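You operate a simulated robot arm through the tools that you are given. There is no shell and no other tool. Be economical: measure what you need, move in short steps, check, and stop when the job is done.

Carry out the task below with a simulated two-armed robot. There is one attempt and no reset: what you move stays moved.

## Task
Shut and latch the long brown box and load it on the trolley.
Fine: top deck, about in the middle, clear of the yellow rail; the bunch stays in the box; raise the rail after.
Where things are to end (x, y in the base frame): long brown box within 120 mm of [450, 1180].

It is judged by the outcome, as a careful person would: the job done as asked, and still so three seconds after it is handed in. It fails if anything else is knocked over, pushed out of place, dropped, spilled or broken.

## Robot
Two 7-joint arms with two-finger parallel grippers on one trunk, on a base that drives. Base frame: it is fixed to the floor where the robot stands at the start and does not move with it; the origin is under the middle of the robot, x ahead of it, y to its left, z up; the surface under the hand at the start is at about z = 800. Units: mm, rad, N and s.
The left shoulder is at the start at [30, 119, 1110], the right one opposite. With the tool pointing down near the work surface each hand reaches from about 100 to 660 mm from the robot's upright axis, wherever it stands, measured 20 degrees to its own side. Places, roughly: black latch [600, -300, 900]; brown box flap [800, -100, 1100]; inside of the long brown box [700, -100, 800]; top deck of the blue trolley [400, 1200, 700]; yellow rail [100, 1100, 700]. Payload 3.43 kg a hand.
Tool frame (each hand has its own): the origin (TCP) lies between the finger pads and is the grasp point; the fingertips stand 30 mm ahead of it; z points along the fingers, y is the line along which they close. Largest opening 94 mm; finger width 28, thickness 10; the body of the gripper, 50 by 96 mm, starts 55 mm behind the TCP.
Orientation is that of the tool frame in the base frame, as [roll, pitch, yaw] about the fixed x, y, z axes, in that order (R = Rz(yaw) Ry(pitch) Rx(roll)). With the fingers straight down and closing along the base's y, the tool's x points along the base's -x, its y along +y and its z along -z.

## Interface
- The arms move only by the tool jog_arm. It takes "left_increments", "right_increments" or both (then of equal length, played together; a hand with none holds still); each is a list of rows, each a list of 7 numbers: the turn, a rotation vector about the tool's x, y, z in rad, then the shift along the tool's x, y, z in mm, then the gripper command, from -1 (shut) to 1 (fully open), values between in proportion. In form: [[rx, ry, rz, x, y, z, hand], ...]. A call has 1 to 10 rows; each row is the pose to reach, as a shift and turn from the pose commanded when the call began, along the tool's axes at that moment. Rows are played at 5 a second. More than 50 mm and 0.15 rad between two rows, or a gripper value outside its range, and nothing of the call is played. A pose out of reach is approached as far as the arm can. The call stops where the force on the tool passes 90 N (or 10 N more than at its start, if that is more) or the arm is blocked; 0.2 s more then pass. The fingers move at their own pace (about 72 mm/s each) and stop on an object; they squeeze with about 26 N. The grip force told is the motor's: it shows also when the fingers shut on nothing. Time passes only in rows, and 0.2 s behind the last, so rows that repeat a pose let the fingers close. It gives the time, the measured TCP pose, the force on the tool (base axes), the opening and the grip force at its end, in the units of the frame above (readings bear some noise), with the torque about the TCP (base axes, N m) and any sound that the robot's microphone picked up.
- Cameras (640 x 400 px; columns grow to the right, rows downward): "scene" is now at [35.6, 23.9, 1824.5]; the picture's right is [0.33, -0.94, 0.00], its down [-0.75, -0.26, -0.61] and it looks along [0.58, 0.20, -0.79] (base axes); focal length 257 px, centre (320, 200). "left" rides on the left gripper at [76, -14, -102] in its tool frame; the picture's right is [0.18, 0.98, 0.00], its down [-0.75, 0.14, -0.64] and it looks along [-0.63, 0.12, 0.77] (tool axes); focal length 243 px, centre (320, 200). "right" rides on the right gripper at [76, 14, -103] in its tool frame; the picture's right is [-0.18, 0.98, 0.00], its down [-0.75, -0.14, -0.64] and it looks along [-0.63, -0.12, 0.77] (tool axes); focal length 243 px, centre (320, 200). There is no depth. A picture from a camera that has moved, and an enlarged one, comes with that camera's place and axes in the base frame and with its lens. The place of the scene camera against the robot may be out by one fixed shift of up to 18 mm in any direction.
- get_image(camera): a new picture of that camera. It takes no simulated time.
- move_column(by): slides the trunk up (or, below 0, down) by that many mm; the arms and the scene camera ride with it, the base frame stays. It gives what a move gives, with no picture.
- roll_base(legs): drives the robot by 1 to 6 legs, each [ahead, turn to the left] in mm and rad, along the robot's own axes; the way and the turn of a leg run together, so that a leg with both is an arc; at most 1500 mm and 3.142 rad a leg. The arms and the cameras ride along, it lands a little off, and it stops where it bumps. It gives what a move gives.
- pan_tilt(pan, tilt): turns the head with the scene camera to pan (to the left, within 2.496 rad either way) and tilt (down, from -0.506 to 1.204), counted from straight ahead of the robot. It gives what a move gives.
- enlarge(camera, box): a new picture of the part [left, top, right, bottom] of that camera's present view, enlarged. It takes no simulated time.
- close_job(): hands the job in; it is judged then, once.

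Go step by step. Nothing tells you exact positions but the pictures and the camera data: compare them with the known pose of the tool, close in by small moves and look again before you grip or let go. The budget is 120 turns and 108 pictures, counting those below and the enlarged ones. Unless the task says otherwise, let go and move clear before handing in, and close with one line.

The tools are called as name(argument=value, ...) on one line, values as JSON. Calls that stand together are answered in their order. jog_arm: Moves the arms, as the interface text tells. Its arguments: {"type":"object","properties":{"left_increments":{"type":"array"},"right_increments":{"type":"array"}},"required":[]} The other tools are called the same way: move_column (by) slides the trunk up or down; roll_base (legs) drives the base; pan_tilt (pan, tilt) turns the head that bears the scene camera; get_image (camera) takes a picture; enlarge (camera, box) takes an enlarged picture of a part of a camera's view; close_job () hands the job in.

At the start:

```text
t: 0.0
left_ee_pos: [327.0, 277.5, 1402.7]
left_orientation: [3.141, 0.0, -3.141]
left_wrist_force: [0.1, -0.1, -1.3]
left_ft_torque: [0.03, -0.01, 0.01]
left_grip_width: 93.8
left_gripper_force: 0.0
right_ee_pos: [468.2, 7.1, 1335.3]
right_orientation: [-3.14, 0.001, 3.141]
right_wrist_force: [-0.5, 0.1, 0.2]
right_ft_torque: [0.0, 0.03, -0.01]
right_grip_width: 94.0
right_gripper_force: 0.1
trunk travel left (down, up): [-375.0, 35.0]
robot x, y, heading: [0.6, -0.2, 0.0]
head pan, tilt: [0.335, 0.913]
```

scene: 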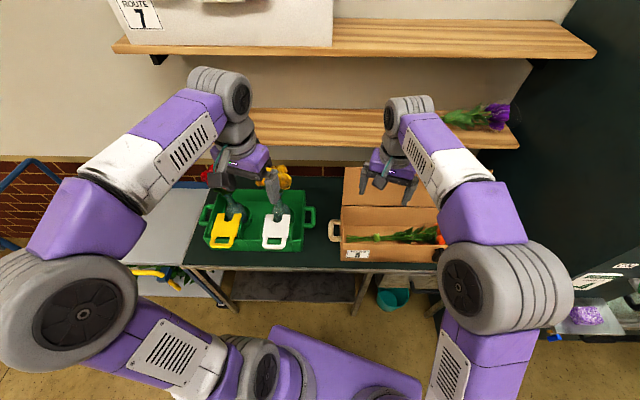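
right: 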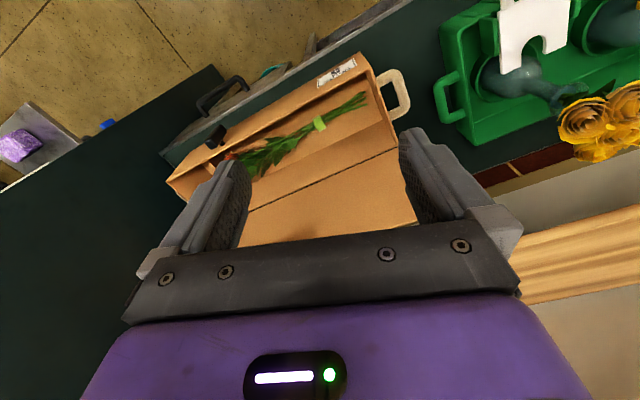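
left: 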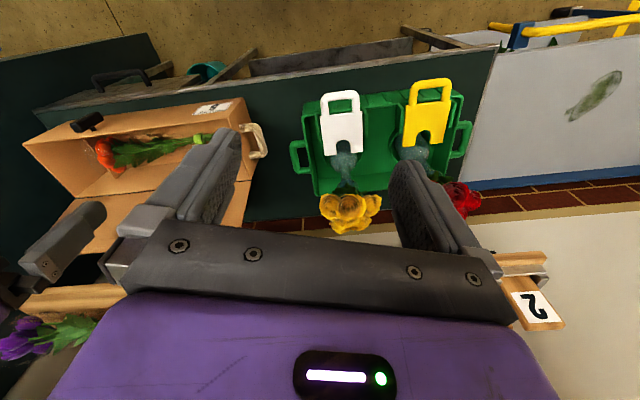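

The long brown box stands open on the table at the right, its flap up or leaning back, with flowers inside and a light handle on its left end. I'll look closer at the box and at the trolley.

enlarge(camera="scene", box=[310, 150, 470, 280])

enlarge(camera="right", box=[150, 30, 450, 250])

pan_tilt(pan=1.2, tilt=0.75)

get_image(camera="scene")

```text
3.08 times, centred on (390, 215) of scene
camera zoom: at [35.6, 23.9, 1824.5], right [0.33, -0.94, 0.0], down [-0.75, -0.26, -0.61], along [0.58, 0.2, -0.79], focal length 792 px, centre (105, 154)
```

zoom: 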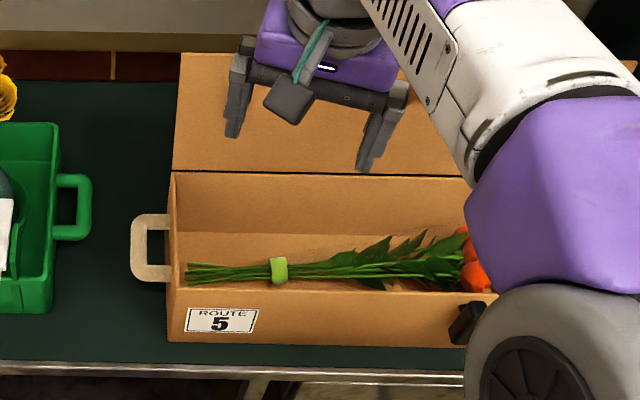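

```text
1.82 times, centred on (300, 140) of right
camera zoom: at [392.2, 21.7, 1437.4], right [0.18, 0.98, 0.0], down [0.75, -0.14, 0.64], along [0.63, -0.12, -0.77], focal length 441 px, centre (356, 309)
```

zoom: 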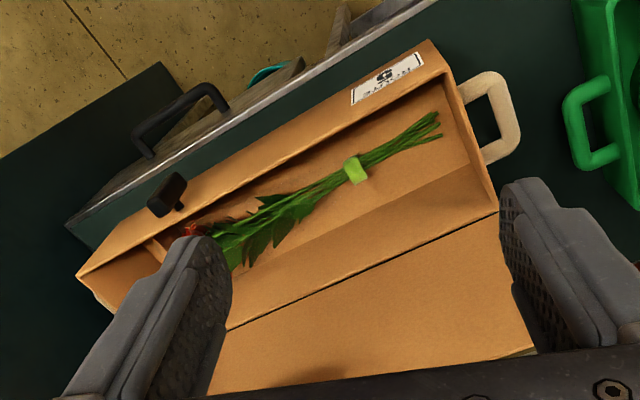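

```text
t: 1.2
left_ee_pos: [327.3, 278.8, 1402.6]
left_orientation: [-3.141, -0.001, 3.141]
left_wrist_force: [0.5, 0.0, 0.1]
left_ft_torque: [0.01, 0.0, 0.02]
left_grip_width: 93.9
left_gripper_force: 0.1
right_ee_pos: [468.4, 8.7, 1333.7]
right_orientation: [-3.142, 0.0, 3.141]
right_wrist_force: [-0.8, 0.1, -0.7]
right_ft_torque: [0.02, -0.02, 0.03]
right_grip_width: 94.0
right_gripper_force: 0.1
trunk travel left (down, up): [-375.0, 35.0]
robot x, y, heading: [-0.8, -0.9, -0.001]
head pan, tilt: [1.201, 0.75]
```

```text
102 pictures are left
camera scene: at [-4.9, 76.5, 1837.3], right [0.93, -0.36, 0.0], down [-0.25, -0.64, -0.73], along [0.27, 0.68, -0.68], focal length 257 px, centre (320, 200)
```

scene: 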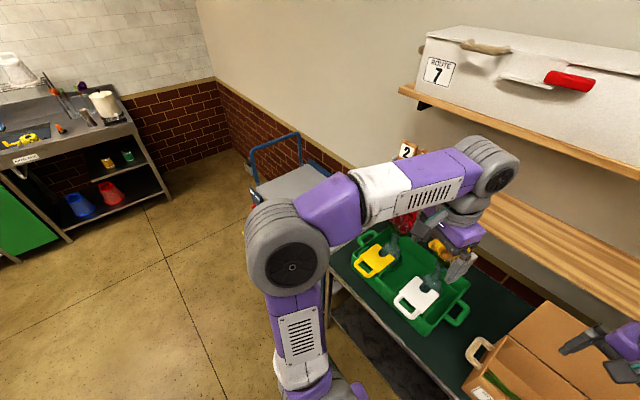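

The box is about 530 × 205 × 140 mm and turned by about -0.3 rad, in line with the table. I still need to see the trolley and the right end of the box, which the arms hide.

pan_tilt(pan=1.9, tilt=0.75)

get_image(camera="scene")

enlarge(camera="left", box=[0, 80, 280, 260])

```text
t: 2.2
left_ee_pos: [327.1, 278.9, 1402.6]
left_orientation: [3.14, 0.0, 3.141]
left_wrist_force: [0.8, -0.5, 0.5]
left_ft_torque: [0.02, -0.02, -0.03]
left_grip_width: 93.8
left_gripper_force: 0.1
right_ee_pos: [467.9, 7.5, 1333.9]
right_orientation: [3.14, 0.0, -3.141]
right_wrist_force: [-0.3, -1.1, 0.5]
right_ft_torque: [-0.02, 0.0, 0.01]
right_grip_width: 94.3
right_gripper_force: 0.1
trunk travel left (down, up): [-375.0, 35.0]
robot x, y, heading: [-0.5, 2.3, -0.003]
head pan, tilt: [1.901, 0.75]
```

```text
101 pictures are left
camera scene: at [-61.7, 77.7, 1837.3], right [0.95, 0.32, 0.0], down [0.22, -0.65, -0.73], along [-0.24, 0.69, -0.68], focal length 257 px, centre (320, 200)
```

scene: 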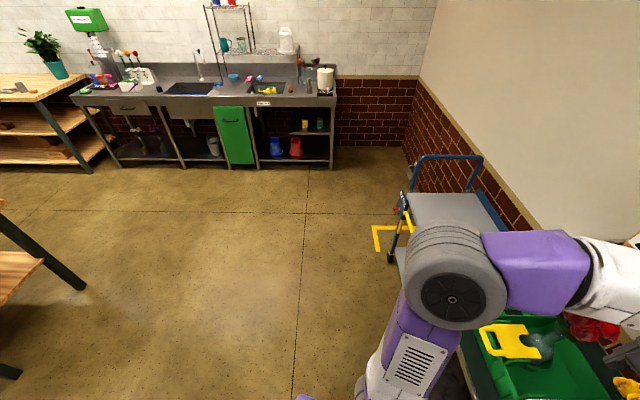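

```text
2.22 times, centred on (140, 170) of left
camera zoom: at [250.8, 265.8, 1505.5], right [-0.18, 0.98, 0.0], down [0.75, 0.14, 0.64], along [0.63, 0.12, -0.77], focal length 539 px, centre (720, 267)
```

zoom: 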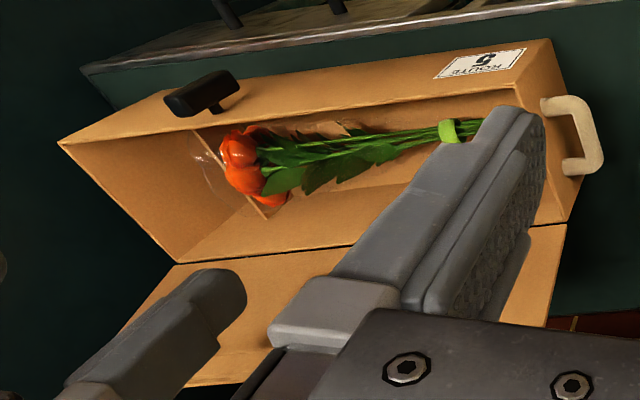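

The box shows only one end handle for certain; the trolley deck lies in line with the table to the left. I'll look to the right and down, to see the floor, the robot's surroundings and the box's right end.

pan_tilt(pan=-0.5, tilt=0.8)

get_image(camera="scene")

```text
t: 4.5
left_ee_pos: [326.9, 277.2, 1401.7]
left_orientation: [-3.141, 0.0, -3.142]
left_wrist_force: [-0.2, -0.6, -0.6]
left_ft_torque: [-0.01, 0.03, 0.06]
left_grip_width: 94.1
left_gripper_force: 0.1
right_ee_pos: [466.9, 7.4, 1333.5]
right_orientation: [-3.141, 0.002, 3.141]
right_wrist_force: [0.4, 0.5, -1.0]
right_ft_torque: [0.02, 0.01, -0.01]
right_grip_width: 94.2
right_gripper_force: 0.0
trunk travel left (down, up): [-375.0, 35.0]
robot x, y, heading: [-1.7, -0.7, 0.001]
head pan, tilt: [-0.499, 0.799]
```

```text
99 pictures are left
camera scene: at [35.9, -39.3, 1833.3], right [-0.48, -0.88, 0.0], down [-0.63, 0.34, -0.7], along [0.61, -0.33, -0.72], focal length 257 px, centre (320, 200)
```

scene: 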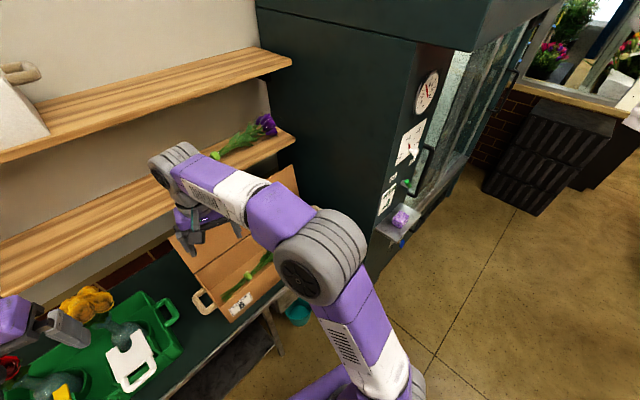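

The fridge stands well to the right, with a protruding tray at about (550, -820). I'll draw the right hand back a little, then drive to stand square in front of the box.

jog_arm(right_increments=[[0, 0, 0, 45, 0, 0, 1], [0, 0, 0, 90, 0, 0, 1], [0, 0, 0, 135, 0, 0, 1]])

roll_base(legs=[[0, -0.9], [300, 0], [0, 1.186]])

pan_tilt(pan=0.0, tilt=0.9)

get_image(camera="scene")

get_image(camera="right")

get_image(camera="left")

```text
t: 5.2
left_ee_pos: [324.9, 277.5, 1401.5]
left_orientation: [3.141, 0.001, -3.141]
left_wrist_force: [0.0, 0.3, 0.5]
left_ft_torque: [-0.01, -0.03, 0.02]
left_grip_width: 94.2
left_gripper_force: 0.0
right_ee_pos: [331.4, 7.4, 1334.6]
right_orientation: [3.14, 0.001, 3.14]
right_wrist_force: [0.6, 0.3, 0.1]
right_ft_torque: [-0.03, -0.03, 0.04]
right_grip_width: 94.1
right_gripper_force: 0.1
trunk travel left (down, up): [-375.0, 35.0]
robot x, y, heading: [-0.4, -3.3, 0.0]
head pan, tilt: [-0.499, 0.799]
```

```text
t: 12.6
left_ee_pos: [422.3, 123.2, 1402.3]
left_orientation: [3.141, 0.0, -2.863]
left_wrist_force: [0.7, 0.8, -0.6]
left_ft_torque: [0.03, 0.0, 0.01]
left_grip_width: 94.0
left_gripper_force: 0.1
right_ee_pos: [504.6, -137.4, 1334.8]
right_orientation: [-3.142, 0.001, -2.862]
right_wrist_force: [-0.3, -0.1, 0.1]
right_ft_torque: [-0.05, 0.0, 0.0]
right_grip_width: 93.8
right_gripper_force: 0.0
trunk travel left (down, up): [-375.0, 35.0]
robot x, y, heading: [181.1, -236.2, 0.279]
head pan, tilt: [-0.499, 0.799]
```

```text
t: 13.5
left_ee_pos: [421.9, 120.9, 1402.6]
left_orientation: [-3.14, 0.001, -2.862]
left_wrist_force: [0.1, -0.3, -0.1]
left_ft_torque: [-0.02, -0.02, 0.01]
left_grip_width: 93.7
left_gripper_force: 0.3
right_ee_pos: [501.9, -136.7, 1335.9]
right_orientation: [3.14, 0.0, -2.861]
right_wrist_force: [0.0, 0.0, -0.2]
right_ft_torque: [0.0, 0.02, 0.04]
right_grip_width: 94.0
right_gripper_force: 0.0
trunk travel left (down, up): [-375.0, 35.0]
robot x, y, heading: [178.3, -238.0, 0.281]
head pan, tilt: [0.0, 0.901]
```

```text
98 pictures are left
camera scene: at [223.2, -223.9, 1825.4], right [0.27, -0.96, 0.0], down [-0.75, -0.21, -0.62], along [0.6, 0.17, -0.78], focal length 257 px, centre (320, 200)
```

scene: 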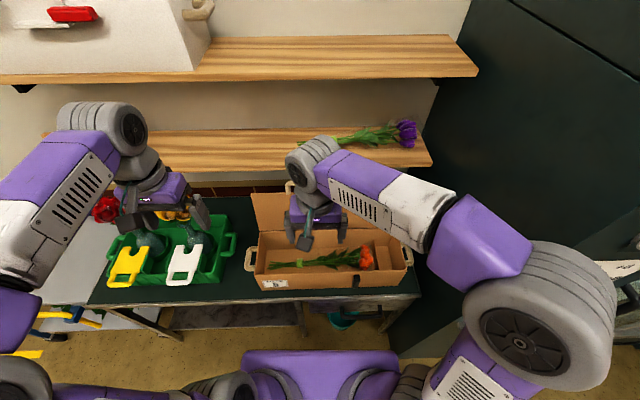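

```text
97 pictures are left
camera right: at [425.9, -144.3, 1437.5], right [-0.09, 1.0, 0.0], down [0.76, 0.07, 0.64], along [0.64, 0.06, -0.77], focal length 243 px, centre (320, 200)
```

right: 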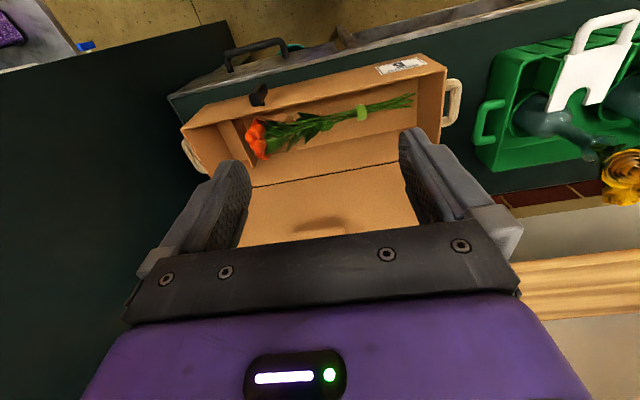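

```text
96 pictures are left
camera left: at [352.9, 88.9, 1505.5], right [-0.45, 0.89, 0.0], down [0.69, 0.34, 0.64], along [0.57, 0.29, -0.77], focal length 243 px, centre (320, 200)
```

left: 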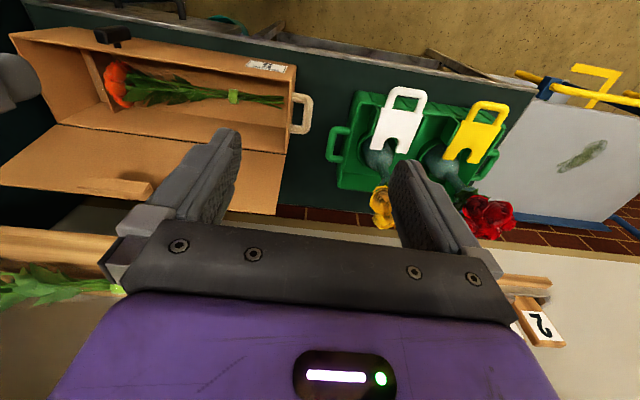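

Two end handles are visible now, and something like a tab on the flap. I'll zoom in on these.

enlarge(camera="scene", box=[235, 170, 425, 300])

enlarge(camera="left", box=[0, 10, 320, 230])

enlarge(camera="right", box=[160, 30, 480, 240])

```text
3.08 times, centred on (330, 235) of scene
camera zoom: at [223.2, -223.9, 1825.4], right [0.27, -0.96, 0.0], down [-0.75, -0.21, -0.62], along [0.6, 0.17, -0.78], focal length 792 px, centre (289, 92)
```

zoom: 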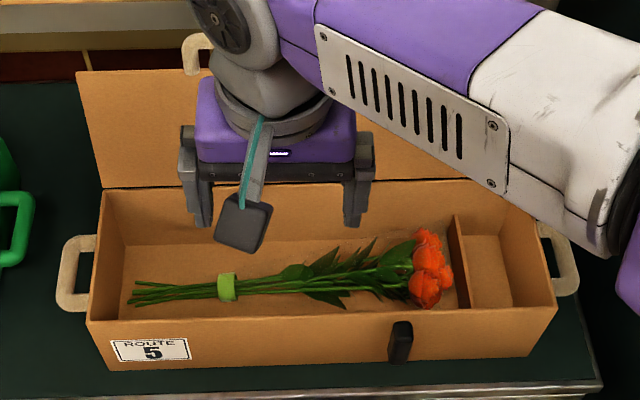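

```text
1.82 times, centred on (160, 120) of left
camera zoom: at [352.9, 88.9, 1505.5], right [-0.45, 0.89, 0.0], down [0.69, 0.34, 0.64], along [0.57, 0.29, -0.77], focal length 441 px, centre (611, 346)
```

zoom: 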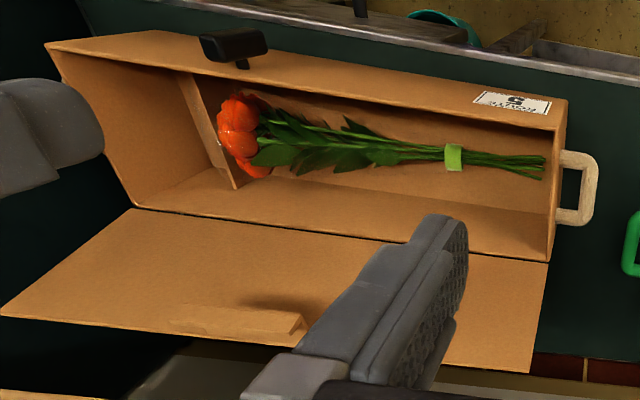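

```text
1.90 times, centred on (320, 135) of right
camera zoom: at [425.9, -144.3, 1437.5], right [-0.09, 1.0, 0.0], down [0.76, 0.07, 0.64], along [0.64, 0.06, -0.77], focal length 462 px, centre (320, 324)
```

zoom: 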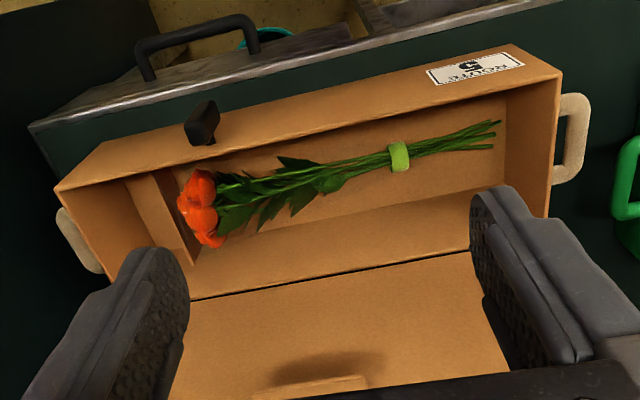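

In the robot's frame the box is about 540 × 175 × 160 mm, centred about 495 mm ahead. The flap stands up leaning slightly back, and a black bar on a stem sits on the front. I'll move the right hand aside and lower to see the flap and latch.

jog_arm(right_increments=[[0, 0, 0, 0, -40, 20, 1], [0, 0, 0, 0, -80, 45, 1], [0, 0, 0, 0, -120, 75, 1], [0, 0, 0, 0, -140, 120, 1], [0, 0, 0, 0, -150, 165, 1]])

enlarge(camera="scene", box=[235, 160, 425, 300])

get_image(camera="right")

```text
t: 14.7
left_ee_pos: [422.6, 122.8, 1401.7]
left_orientation: [3.141, 0.0, -2.863]
left_wrist_force: [0.2, -0.4, -0.4]
left_ft_torque: [-0.02, -0.04, -0.02]
left_grip_width: 94.2
left_gripper_force: 0.0
right_ee_pos: [544.6, -280.8, 1168.8]
right_orientation: [3.141, -0.001, -2.862]
right_wrist_force: [-0.5, 0.1, -0.1]
right_ft_torque: [-0.01, 0.0, 0.01]
right_grip_width: 93.8
right_gripper_force: 0.2
trunk travel left (down, up): [-375.0, 35.0]
robot x, y, heading: [184.7, -235.1, 0.281]
head pan, tilt: [0.0, 0.901]
```

```text
2.86 times, centred on (330, 230) of scene
camera zoom: at [224.3, -223.3, 1825.4], right [0.27, -0.96, 0.0], down [-0.75, -0.22, -0.62], along [0.6, 0.17, -0.78], focal length 735 px, centre (291, 114)
```

zoom: 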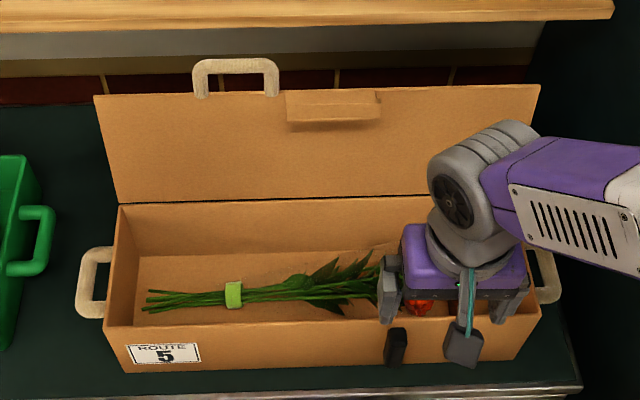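

```text
91 pictures are left
camera right: at [468.4, -287.9, 1272.2], right [-0.09, 1.0, 0.0], down [0.76, 0.07, 0.64], along [0.64, 0.06, -0.77], focal length 243 px, centre (320, 200)
```

right: 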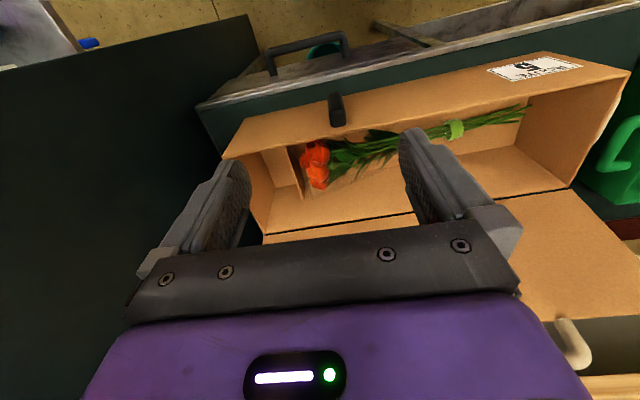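

enlarge(camera="right", box=[240, 40, 440, 180])

enlarge(camera="scene", box=[330, 250, 400, 295])

enlarge(camera="scene", box=[270, 165, 400, 235])

```text
2.86 times, centred on (340, 110) of right
camera zoom: at [468.4, -287.9, 1272.2], right [-0.09, 1.0, 0.0], down [0.76, 0.07, 0.64], along [0.64, 0.06, -0.77], focal length 693 px, centre (263, 457)
```

zoom: 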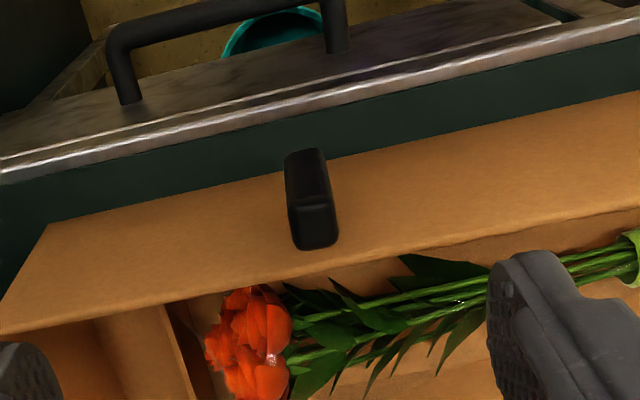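

```text
8.89 times, centred on (365, 272) of scene
camera zoom: at [224.3, -223.3, 1825.4], right [0.27, -0.96, 0.0], down [-0.75, -0.22, -0.62], along [0.6, 0.17, -0.78], focal length 2287 px, centre (-80, -444)
```

zoom: 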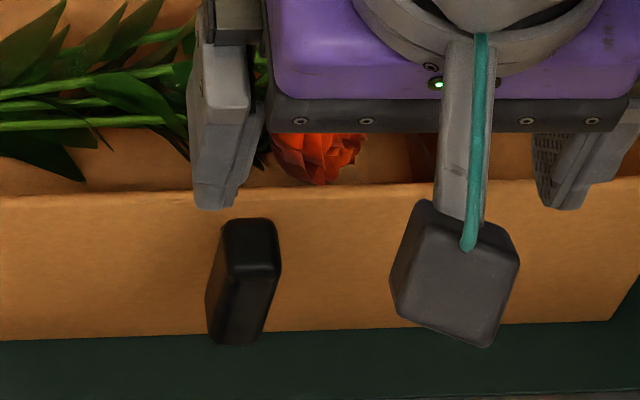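

```text
4.92 times, centred on (335, 200) of scene
camera zoom: at [224.3, -223.3, 1825.4], right [0.27, -0.96, 0.0], down [-0.75, -0.22, -0.62], along [0.6, 0.17, -0.78], focal length 1267 px, centre (246, 200)
```

zoom: 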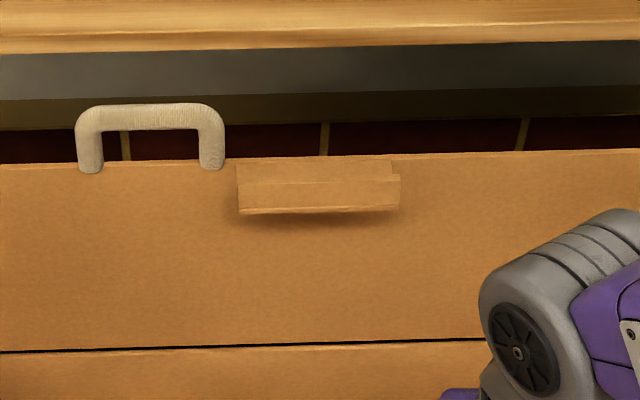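

The flap carries a light loop handle on its free edge and a lip that overhangs the front wall; the black bar turns over that lip to latch it. I'll take the flap's handle with the left hand, tilted forward and down, so I bring that hand to a standoff first.

jog_arm(left_increments=[[0, 0, 0.15, -18, -21, 10, 0], [0, 0, 0.3, -36, -42, 20, 0], [0, 0, 0.45, -54, -63, 30, 0], [0, 0, 0.6, -72, -85, 40, 0], [0, 0, 0.75, -90, -106, 50, 0], [0, 0, 0.9, -108, -127, 60, 0], [0, 0, 1.05, -126, -148, 70, 0], [0, 0, 1.2, -144, -170, 80, 0], [0, 0, 1.35, -162, -191, 90, -0.2], [0, 0, 1.5, -170, -212, 100, -0.2]])

get_image(camera="scene")

get_image(camera="left")

```text
t: 16.9
left_ee_pos: [645.5, -34.6, 1301.7]
left_orientation: [3.141, -0.001, 1.917]
left_wrist_force: [0.5, -0.3, -0.3]
left_ft_torque: [0.01, 0.0, 0.02]
left_grip_width: 37.7
left_gripper_force: 0.0
right_ee_pos: [544.9, -280.3, 1169.7]
right_orientation: [3.141, 0.0, -2.862]
right_wrist_force: [-0.1, 0.1, 0.2]
right_ft_torque: [0.03, 0.01, -0.02]
right_grip_width: 94.0
right_gripper_force: 0.2
trunk travel left (down, up): [-375.0, 35.0]
robot x, y, heading: [185.6, -236.5, 0.281]
head pan, tilt: [0.0, 0.901]
```

```text
87 pictures are left
camera scene: at [223.8, -224.5, 1825.4], right [0.27, -0.96, 0.0], down [-0.75, -0.22, -0.62], along [0.6, 0.17, -0.78], focal length 257 px, centre (320, 200)
```

scene: 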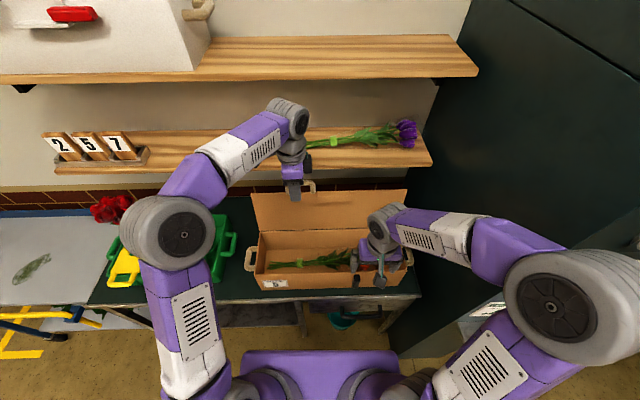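

```text
86 pictures are left
camera left: at [605.4, 32.2, 1405.5], right [0.86, 0.51, 0.0], down [0.39, -0.66, 0.64], along [0.32, -0.55, -0.77], focal length 243 px, centre (320, 200)
```

left: 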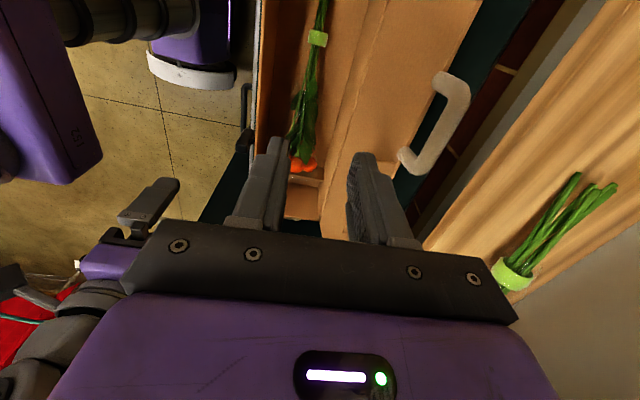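

The flap's handle bar triangulates to about (614, 76, 1193) in the robot's frame. I'll align the yaw, tilt the tool 45° forward, and move closer.

jog_arm(left_increments=[[0, 0, 0.1, 0, 0, 0, -0.2]])

jog_arm(left_increments=[[-0.14, 0, 0, 2, 5, 5, -0.2], [-0.28, 0, 0, 4, 12, 12, -0.2], [-0.42, 0, 0, 6, 24, 22, -0.2], [-0.56, 0, 0, 8, 34, 32, -0.2], [-0.7, 0, 0, 10, 42, 39, -0.2], [-0.785, 0, 0, 11, 48, 45, -0.2]])

get_image(camera="left")

enlarge(camera="scene", box=[240, 130, 370, 220])

```text
t: 17.3
left_ee_pos: [644.5, -35.3, 1301.9]
left_orientation: [-3.141, 0.001, 1.819]
left_wrist_force: [0.5, 0.0, -0.5]
left_ft_torque: [0.02, -0.04, 0.0]
left_grip_width: 37.4
left_gripper_force: 0.1
right_ee_pos: [544.1, -281.0, 1170.3]
right_orientation: [-3.141, 0.001, -2.863]
right_wrist_force: [0.6, 0.1, 0.1]
right_ft_torque: [0.0, 0.0, -0.01]
right_grip_width: 94.3
right_gripper_force: 0.1
trunk travel left (down, up): [-375.0, 35.0]
robot x, y, heading: [184.8, -237.3, 0.28]
head pan, tilt: [0.0, 0.901]
```

```text
t: 18.7
left_ee_pos: [689.2, -12.9, 1256.3]
left_orientation: [2.356, 0.001, 1.819]
left_wrist_force: [-0.4, 0.1, 0.6]
left_ft_torque: [-0.03, 0.03, -0.02]
left_grip_width: 37.5
left_gripper_force: 0.0
right_ee_pos: [545.4, -280.4, 1170.1]
right_orientation: [-3.141, 0.0, -2.861]
right_wrist_force: [-0.6, 0.7, -0.5]
right_ft_torque: [0.03, -0.01, -0.03]
right_grip_width: 94.0
right_gripper_force: 0.0
trunk travel left (down, up): [-375.0, 35.0]
robot x, y, heading: [186.3, -232.0, 0.277]
head pan, tilt: [0.0, 0.901]
```

```text
85 pictures are left
camera left: at [589.0, 42.4, 1320.4], right [0.63, 0.35, 0.7], down [-0.16, -0.82, 0.55], along [0.76, -0.46, -0.46], focal length 243 px, centre (320, 200)
```

left: 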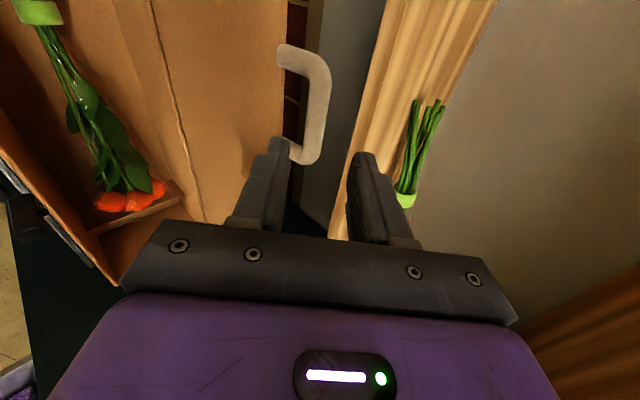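

```text
4.44 times, centred on (305, 175) of scene
camera zoom: at [223.3, -223.9, 1825.4], right [0.27, -0.96, 0.0], down [-0.75, -0.22, -0.62], along [0.6, 0.17, -0.78], focal length 1144 px, centre (387, 311)
```

zoom: 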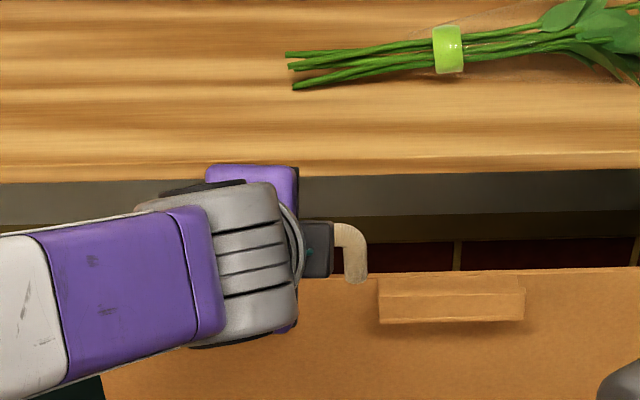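

jog_arm(left_increments=[[0, 0, 0, 3, 1, 25, -0.2], [0, 0, 0, 6, 2, 48, -0.2], [0, 0, 0, 6, 2, 65, -0.2]])

get_image(camera="left")

enlarge(camera="scene", box=[240, 130, 370, 220])

```text
t: 19.5
left_ee_pos: [732.4, 6.1, 1212.4]
left_orientation: [2.359, -0.002, 1.82]
left_wrist_force: [-0.1, -0.2, -0.5]
left_ft_torque: [-0.03, 0.0, -0.02]
left_grip_width: 37.7
left_gripper_force: 0.1
right_ee_pos: [544.4, -280.0, 1169.2]
right_orientation: [-3.141, 0.0, -2.863]
right_wrist_force: [0.6, 0.3, -1.9]
right_ft_torque: [-0.01, -0.01, 0.02]
right_grip_width: 93.9
right_gripper_force: 0.0
trunk travel left (down, up): [-375.0, 35.0]
robot x, y, heading: [184.6, -238.7, 0.276]
head pan, tilt: [0.0, 0.901]
```

```text
83 pictures are left
camera left: at [633.8, 60.0, 1275.5], right [0.63, 0.35, 0.69], down [-0.16, -0.82, 0.55], along [0.76, -0.46, -0.46], focal length 243 px, centre (320, 200)
```

left: 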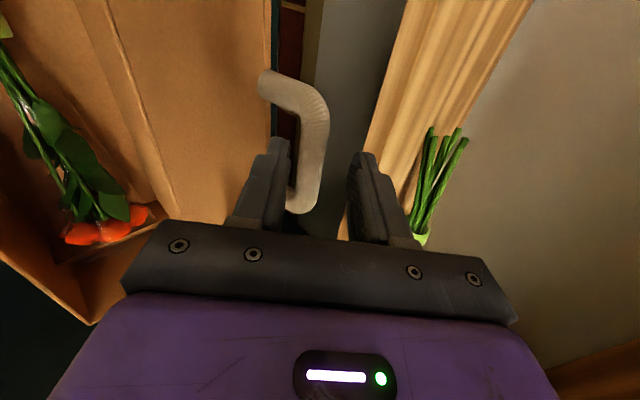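

```text
4.44 times, centred on (305, 175) of scene
camera zoom: at [223.8, -223.8, 1825.4], right [0.27, -0.96, 0.0], down [-0.75, -0.22, -0.62], along [0.6, 0.17, -0.78], focal length 1144 px, centre (387, 311)
```

zoom: 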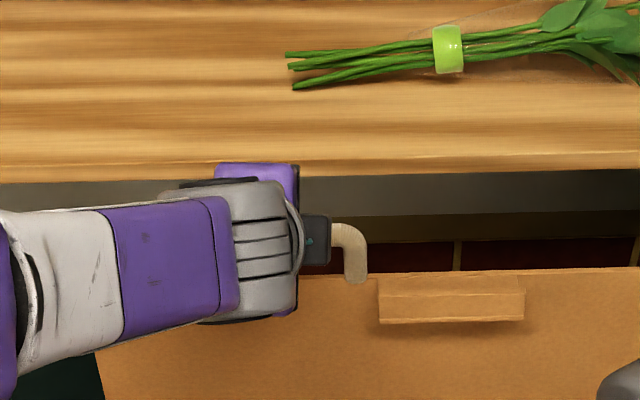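

jog_arm(left_increments=[[0, 0, 0, 0, 0, 10, -0.2], [0, 0, 0, 0, 0, 20, -0.2]])

enlarge(camera="left", box=[200, 50, 440, 250])

```text
t: 20.1
left_ee_pos: [745.6, 8.5, 1197.4]
left_orientation: [2.356, 0.001, 1.819]
left_wrist_force: [-0.5, -0.2, 0.3]
left_ft_torque: [-0.02, -0.01, 0.03]
left_grip_width: 37.8
left_gripper_force: 0.0
right_ee_pos: [544.1, -280.2, 1171.6]
right_orientation: [3.141, 0.001, -2.863]
right_wrist_force: [-0.6, 0.8, 0.5]
right_ft_torque: [0.05, -0.05, 0.01]
right_grip_width: 94.3
right_gripper_force: 0.1
trunk travel left (down, up): [-375.0, 35.0]
robot x, y, heading: [182.6, -237.1, 0.283]
head pan, tilt: [0.0, 0.901]
```

```text
2.00 times, centred on (320, 150) of left
camera zoom: at [647.6, 63.3, 1261.2], right [0.63, 0.35, 0.69], down [-0.16, -0.82, 0.55], along [0.76, -0.46, -0.46], focal length 485 px, centre (320, 300)
```

zoom: 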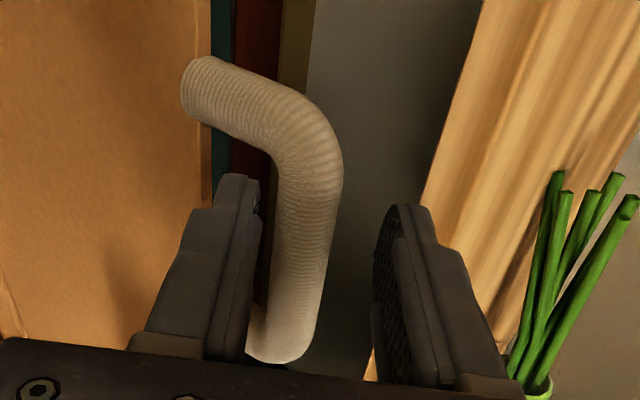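

The bar lies between the fingers near the grasp point; I close on it.

jog_arm(left_increments=[[0, 0, 0, 0, 0, 5, -0.5], [0, 0, 0, 0, 0, 5, -1], [0, 0, 0, 0, 0, 5, -1], [0, 0, 0, 0, 0, 5, -1]])

enlarge(camera="left", box=[200, 50, 440, 250])

```text
t: 21.1
left_ee_pos: [749.6, 7.6, 1194.0]
left_orientation: [2.359, 0.002, 1.821]
left_wrist_force: [-0.7, -3.3, -1.4]
left_ft_torque: [-0.92, -0.19, 0.14]
left_grip_width: 17.5
left_gripper_force: 25.7
right_ee_pos: [543.7, -281.1, 1170.3]
right_orientation: [-3.14, 0.0, -2.863]
right_wrist_force: [-0.3, -1.1, -0.4]
right_ft_torque: [-0.04, -0.02, 0.0]
right_grip_width: 93.7
right_gripper_force: 0.1
trunk travel left (down, up): [-375.0, 35.0]
robot x, y, heading: [187.7, -235.1, 0.284]
head pan, tilt: [0.0, 0.901]
```

```text
2.00 times, centred on (320, 150) of left
camera zoom: at [650.8, 63.5, 1257.3], right [0.63, 0.35, 0.69], down [-0.16, -0.82, 0.56], along [0.76, -0.46, -0.46], focal length 485 px, centre (320, 300)
```

zoom: 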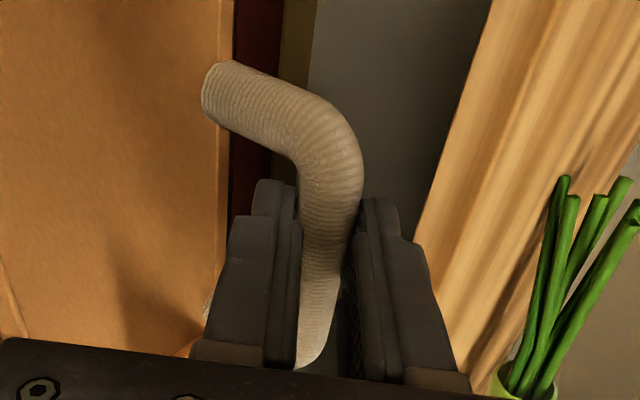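

The handle is held firmly. I start swinging the flap forward about its hinge, and draw the right hand back to make room.

jog_arm(left_increments=[[0, 0, 0, -2, -23.5, -27.4, -1], [0, 0, 0, -4, -54.5, -53.5, -1], [0, 0, 0, -6, -89.6, -74, -1]], right_increments=[[0, 0, 0, 30, -15, 0, 1], [0, 0, 0, 60, -30, 0, 1], [0, 0, 0, 80, -30, 0, 1]])

get_image(camera="scene")

```text
t: 21.9
left_ee_pos: [635.9, -26.4, 1182.4]
left_orientation: [2.355, -0.002, 1.82]
left_wrist_force: [-2.6, -2.0, 6.0]
left_ft_torque: [-0.73, -0.14, 0.24]
left_grip_width: 17.8
left_gripper_force: 25.4
right_ee_pos: [473.8, -330.9, 1170.8]
right_orientation: [-3.141, 0.001, -2.863]
right_wrist_force: [-0.6, 0.1, -0.2]
right_ft_torque: [-0.01, 0.0, -0.02]
right_grip_width: 94.1
right_gripper_force: 0.0
trunk travel left (down, up): [-375.0, 35.0]
robot x, y, heading: [186.6, -235.7, 0.282]
head pan, tilt: [0.0, 0.901]
```

```text
79 pictures are left
camera scene: at [221.1, -224.4, 1825.5], right [0.27, -0.96, 0.0], down [-0.75, -0.22, -0.62], along [0.6, 0.17, -0.78], focal length 257 px, centre (320, 200)
```

scene: 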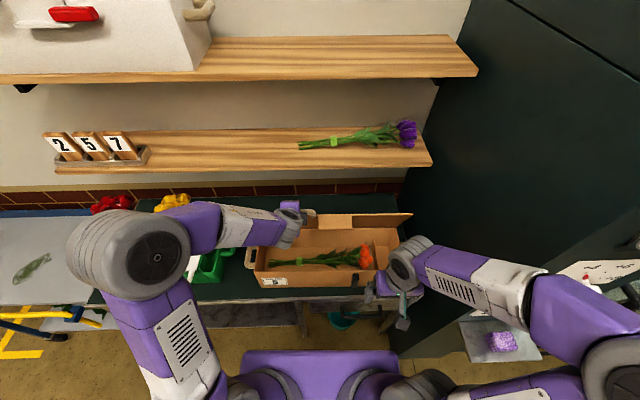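

jog_arm(left_increments=[[0, 0, 0, -1.5, -38, -14.4, -1], [0, 0, 0, -3, -77.8, -22, -1], [0, 0, 0, -5, -118.4, -22.8, -1], [0, 0, 0, -6, -158.4, -16.8, -1], [0, 0, 0, -7, -197, -4.1, -1]])

get_image(camera="scene")

get_image(camera="right")

```text
t: 23.1
left_ee_pos: [535.1, -72.0, 1035.6]
left_orientation: [2.358, 0.002, 1.823]
left_wrist_force: [0.3, 3.8, -1.2]
left_ft_torque: [0.02, 0.25, 0.73]
left_grip_width: 17.4
left_gripper_force: 26.0
left hand out of reach, approached as far as the arm can: row 3, 4, 5
right_ee_pos: [476.7, -331.3, 1170.3]
right_orientation: [-3.141, 0.001, -2.862]
right_wrist_force: [-0.5, 0.0, -0.3]
right_ft_torque: [0.0, -0.03, 0.0]
right_grip_width: 93.7
right_gripper_force: 0.0
trunk travel left (down, up): [-375.0, 35.0]
robot x, y, heading: [183.3, -236.6, 0.281]
head pan, tilt: [0.0, 0.901]
```

```text
78 pictures are left
camera scene: at [223.5, -222.8, 1825.3], right [0.27, -0.96, 0.0], down [-0.75, -0.22, -0.62], along [0.6, 0.17, -0.78], focal length 257 px, centre (320, 200)
```

scene: 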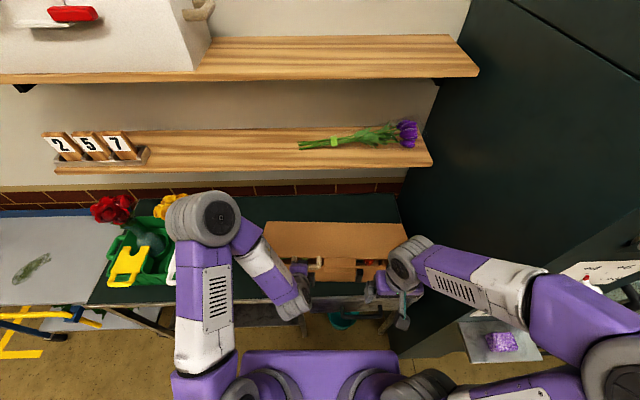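

```text
77 pictures are left
camera right: at [399.5, -338.3, 1272.6], right [-0.09, 1.0, 0.0], down [0.76, 0.07, 0.64], along [0.64, 0.06, -0.77], focal length 243 px, centre (320, 200)
```

right: 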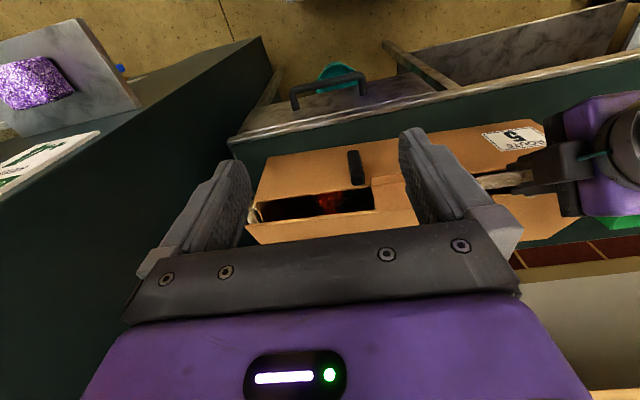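

The flap is nearly shut and the left arm is at its limit here, so I let go of the handle and draw that hand away up and back.

jog_arm(left_increments=[[0, 0, 0, 0, 0, 0, 0.2], [0, 0, 0, 0, 0, 0, 0.2], [0, 0, 0, 0, 0, 0, 0.2]])

get_image(camera="left")

get_image(camera="right")

```text
t: 23.9
left_ee_pos: [535.5, -73.9, 1037.1]
left_orientation: [2.358, -0.001, 1.821]
left_wrist_force: [-0.9, -1.2, -0.6]
left_ft_torque: [-0.03, 0.05, -0.03]
left_grip_width: 56.6
left_gripper_force: 0.3
right_ee_pos: [476.3, -332.1, 1169.9]
right_orientation: [3.141, 0.0, -2.861]
right_wrist_force: [-0.4, -0.3, 0.8]
right_ft_torque: [-0.01, 0.03, 0.01]
right_grip_width: 94.2
right_gripper_force: 0.0
trunk travel left (down, up): [-375.0, 35.0]
robot x, y, heading: [183.7, -235.6, 0.284]
head pan, tilt: [0.0, 0.901]
```

```text
76 pictures are left
camera left: at [436.6, -19.0, 1099.9], right [0.63, 0.35, 0.69], down [-0.16, -0.82, 0.55], along [0.76, -0.46, -0.46], focal length 243 px, centre (320, 200)
```

left: 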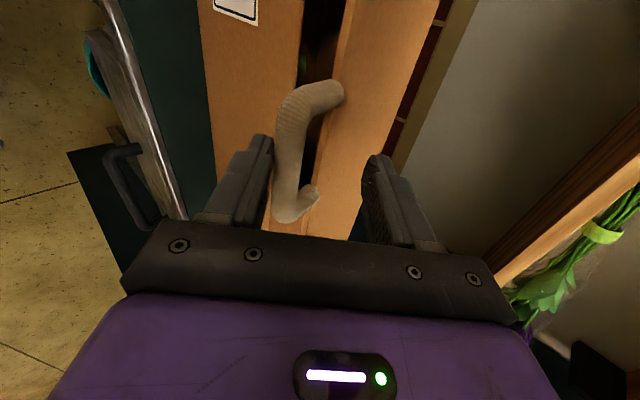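

```text
75 pictures are left
camera right: at [399.3, -339.1, 1272.6], right [-0.09, 1.0, 0.0], down [0.76, 0.07, 0.64], along [0.64, 0.06, -0.77], focal length 243 px, centre (320, 200)
```

right: 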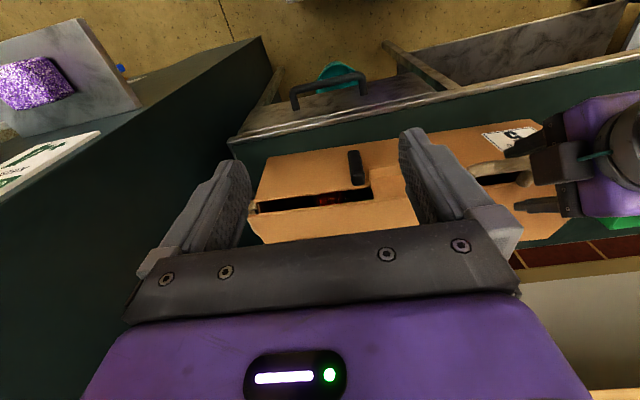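

jog_arm(left_increments=[[0, 0, 0, 0, 0, -40, 0.2], [0, 0, 0, 0, 20, -80, 0.2], [0, 0, 0, 0, 50, -120, 0.2], [0, 0, 0, 0, 85, -150, 0.2]])

get_image(camera="left")

get_image(camera="right")

```text
t: 24.9
left_ee_pos: [516.5, -93.6, 1216.4]
left_orientation: [2.357, -0.003, 1.818]
left_wrist_force: [-0.6, 0.2, 0.2]
left_ft_torque: [-0.04, -0.03, -0.03]
left_grip_width: 56.4
left_gripper_force: 0.1
left hand out of reach, approached as far as the arm can: row 1, 2, 3, 4
right_ee_pos: [473.6, -330.3, 1170.8]
right_orientation: [-3.14, 0.002, -2.861]
right_wrist_force: [-0.4, 0.0, -0.1]
right_ft_torque: [0.03, -0.01, 0.02]
right_grip_width: 93.8
right_gripper_force: 0.1
trunk travel left (down, up): [-375.0, 35.0]
robot x, y, heading: [185.3, -238.5, 0.279]
head pan, tilt: [0.0, 0.901]
```

```text
74 pictures are left
camera left: at [418.3, -38.8, 1281.0], right [0.63, 0.35, 0.69], down [-0.16, -0.82, 0.55], along [0.76, -0.46, -0.46], focal length 243 px, centre (320, 200)
```

left: 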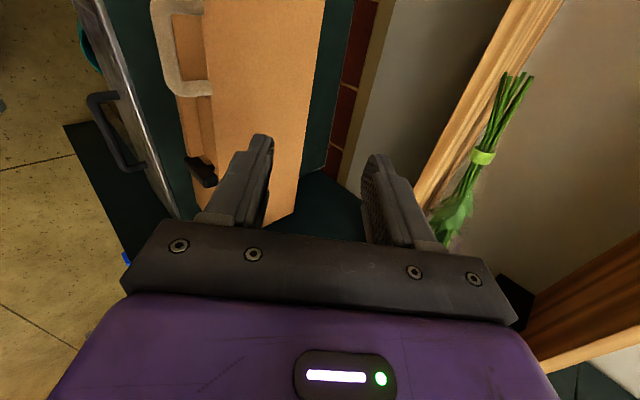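

```text
73 pictures are left
camera right: at [397.5, -338.8, 1273.0], right [-0.09, 1.0, 0.0], down [0.76, 0.07, 0.64], along [0.64, 0.06, -0.77], focal length 243 px, centre (320, 200)
```

right: 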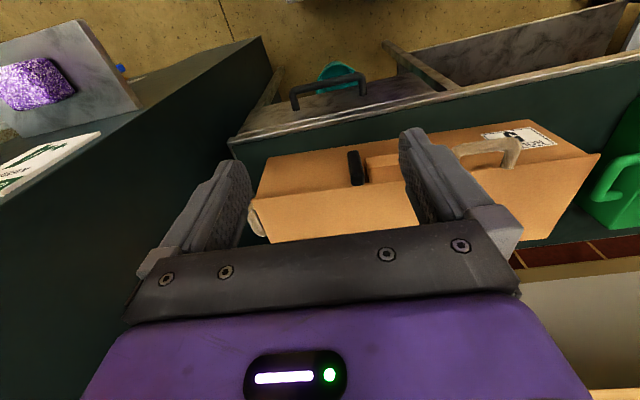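

The lid is shut and the lip hangs in front of the wall beside the upright black bar. I look closely at the latch.

enlarge(camera="right", box=[310, 120, 450, 210])

enlarge(camera="scene", box=[310, 240, 400, 300])

enlarge(camera="left", box=[130, 60, 270, 210])

```text
4.44 times, centred on (380, 165) of right
camera zoom: at [397.5, -338.8, 1273.0], right [-0.09, 1.0, 0.0], down [0.76, 0.07, 0.64], along [0.64, 0.06, -0.77], focal length 1078 px, centre (53, 356)
```

zoom: 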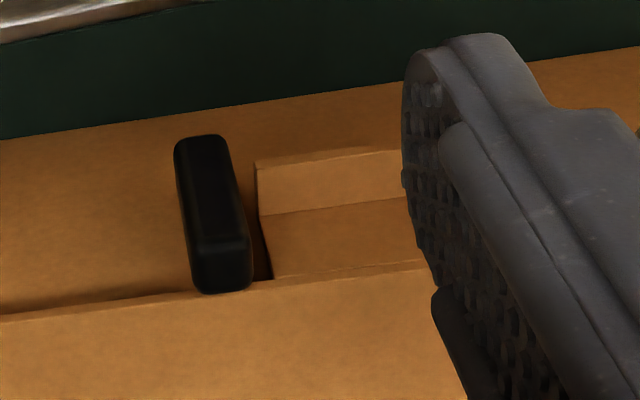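

```text
6.67 times, centred on (355, 270) of scene
camera zoom: at [220.6, -223.5, 1825.5], right [0.27, -0.96, 0.0], down [-0.75, -0.22, -0.62], along [0.6, 0.17, -0.78], focal length 1715 px, centre (87, -267)
```

zoom: 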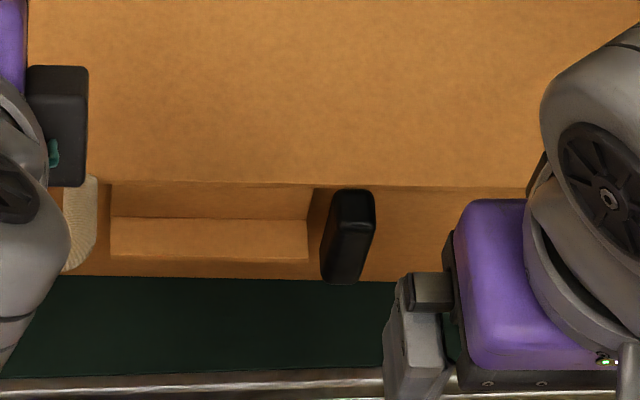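

```text
2.67 times, centred on (200, 135) of left
camera zoom: at [418.3, -38.8, 1281.0], right [0.63, 0.35, 0.69], down [-0.16, -0.82, 0.55], along [0.76, -0.46, -0.46], focal length 647 px, centre (640, 373)
```

zoom: 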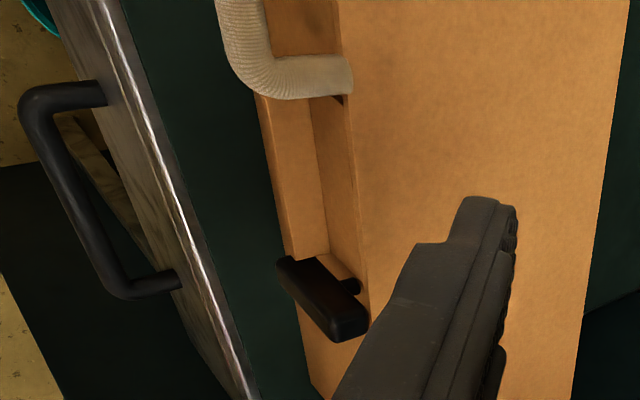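

The bar pivots about its middle on a stem, centred near (406, -141, 926) in my frame. I'll back off 180 mm so the right hand can reach it pointing straight ahead and turn it like a knob.

roll_base(legs=[[-180, 0]])

jog_arm(right_increments=[[0, -0.15, 0, -5, 5, 5, 0.2], [0, -0.3, 0, -20, 10, 15, 0.2], [0, -0.45, 0, -35, 15, 30, 0], [0, -0.6, 0, -50, 20, 45, -0.1], [0, -0.75, 0, -65, 25, 60, -0.1], [0, -0.9, 0, -80, 30, 80, -0.1], [0, -1.05, 0, -95, 30, 100, -0.1], [0, -1.2, 0, -110, 30, 120, -0.1], [0, -1.35, 0, -120, 30, 140, -0.1], [0, -1.5, 0, -130, 30, 160, -0.1]])

get_image(camera="right")

get_image(camera="scene")

```text
t: 26.4
left_ee_pos: [344.8, -143.3, 1216.9]
left_orientation: [2.358, -0.001, 1.819]
left_wrist_force: [-0.5, -0.3, 0.6]
left_ft_torque: [0.0, 0.0, 0.01]
left_grip_width: 56.5
left_gripper_force: 0.1
right_ee_pos: [302.1, -379.9, 1170.4]
right_orientation: [3.141, -0.001, -2.863]
right_wrist_force: [-0.3, -0.4, 0.8]
right_ft_torque: [0.05, -0.03, 0.03]
right_grip_width: 94.0
right_gripper_force: 0.0
trunk travel left (down, up): [-375.0, 35.0]
robot x, y, heading: [8.3, -286.0, 0.27]
head pan, tilt: [0.0, 0.901]
```

```text
t: 28.6
left_ee_pos: [346.1, -141.5, 1216.2]
left_orientation: [2.36, -0.001, 1.821]
left_wrist_force: [0.0, -0.2, -0.2]
left_ft_torque: [0.01, 0.01, 0.02]
left_grip_width: 56.5
left_gripper_force: 0.1
right_ee_pos: [447.4, -242.4, 1034.6]
right_orientation: [-2.944, 1.488, -2.69]
right_wrist_force: [0.9, -0.6, -0.1]
right_ft_torque: [0.0, 0.02, 0.02]
right_grip_width: 42.1
right_gripper_force: 0.0
right hand out of reach, approached as far as the arm can: row 1, 2, 3, 4, 5, 6, 7, 8, 9, 10
trunk travel left (down, up): [-375.0, 35.0]
robot x, y, heading: [8.3, -284.9, 0.274]
head pan, tilt: [0.0, 0.901]
```

```text
69 pictures are left
camera right: at [339.6, -257.8, 966.2], right [-0.24, 0.96, 0.17], down [-0.53, -0.27, 0.8], along [0.82, 0.1, 0.57], focal length 243 px, centre (320, 200)
```

right: 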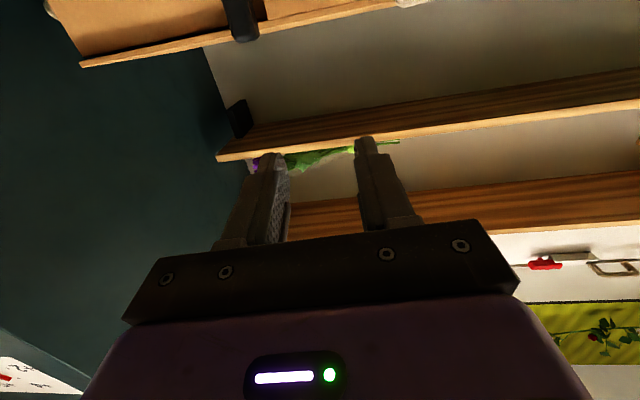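

```text
68 pictures are left
camera scene: at [50.4, -270.9, 1825.4], right [0.27, -0.96, 0.0], down [-0.75, -0.22, -0.62], along [0.6, 0.17, -0.78], focal length 257 px, centre (320, 200)
```

scene: 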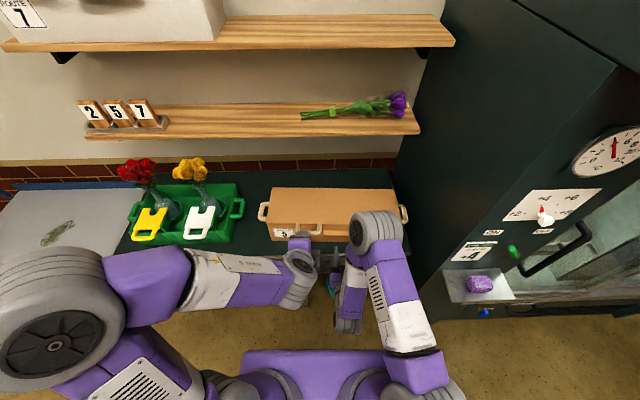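

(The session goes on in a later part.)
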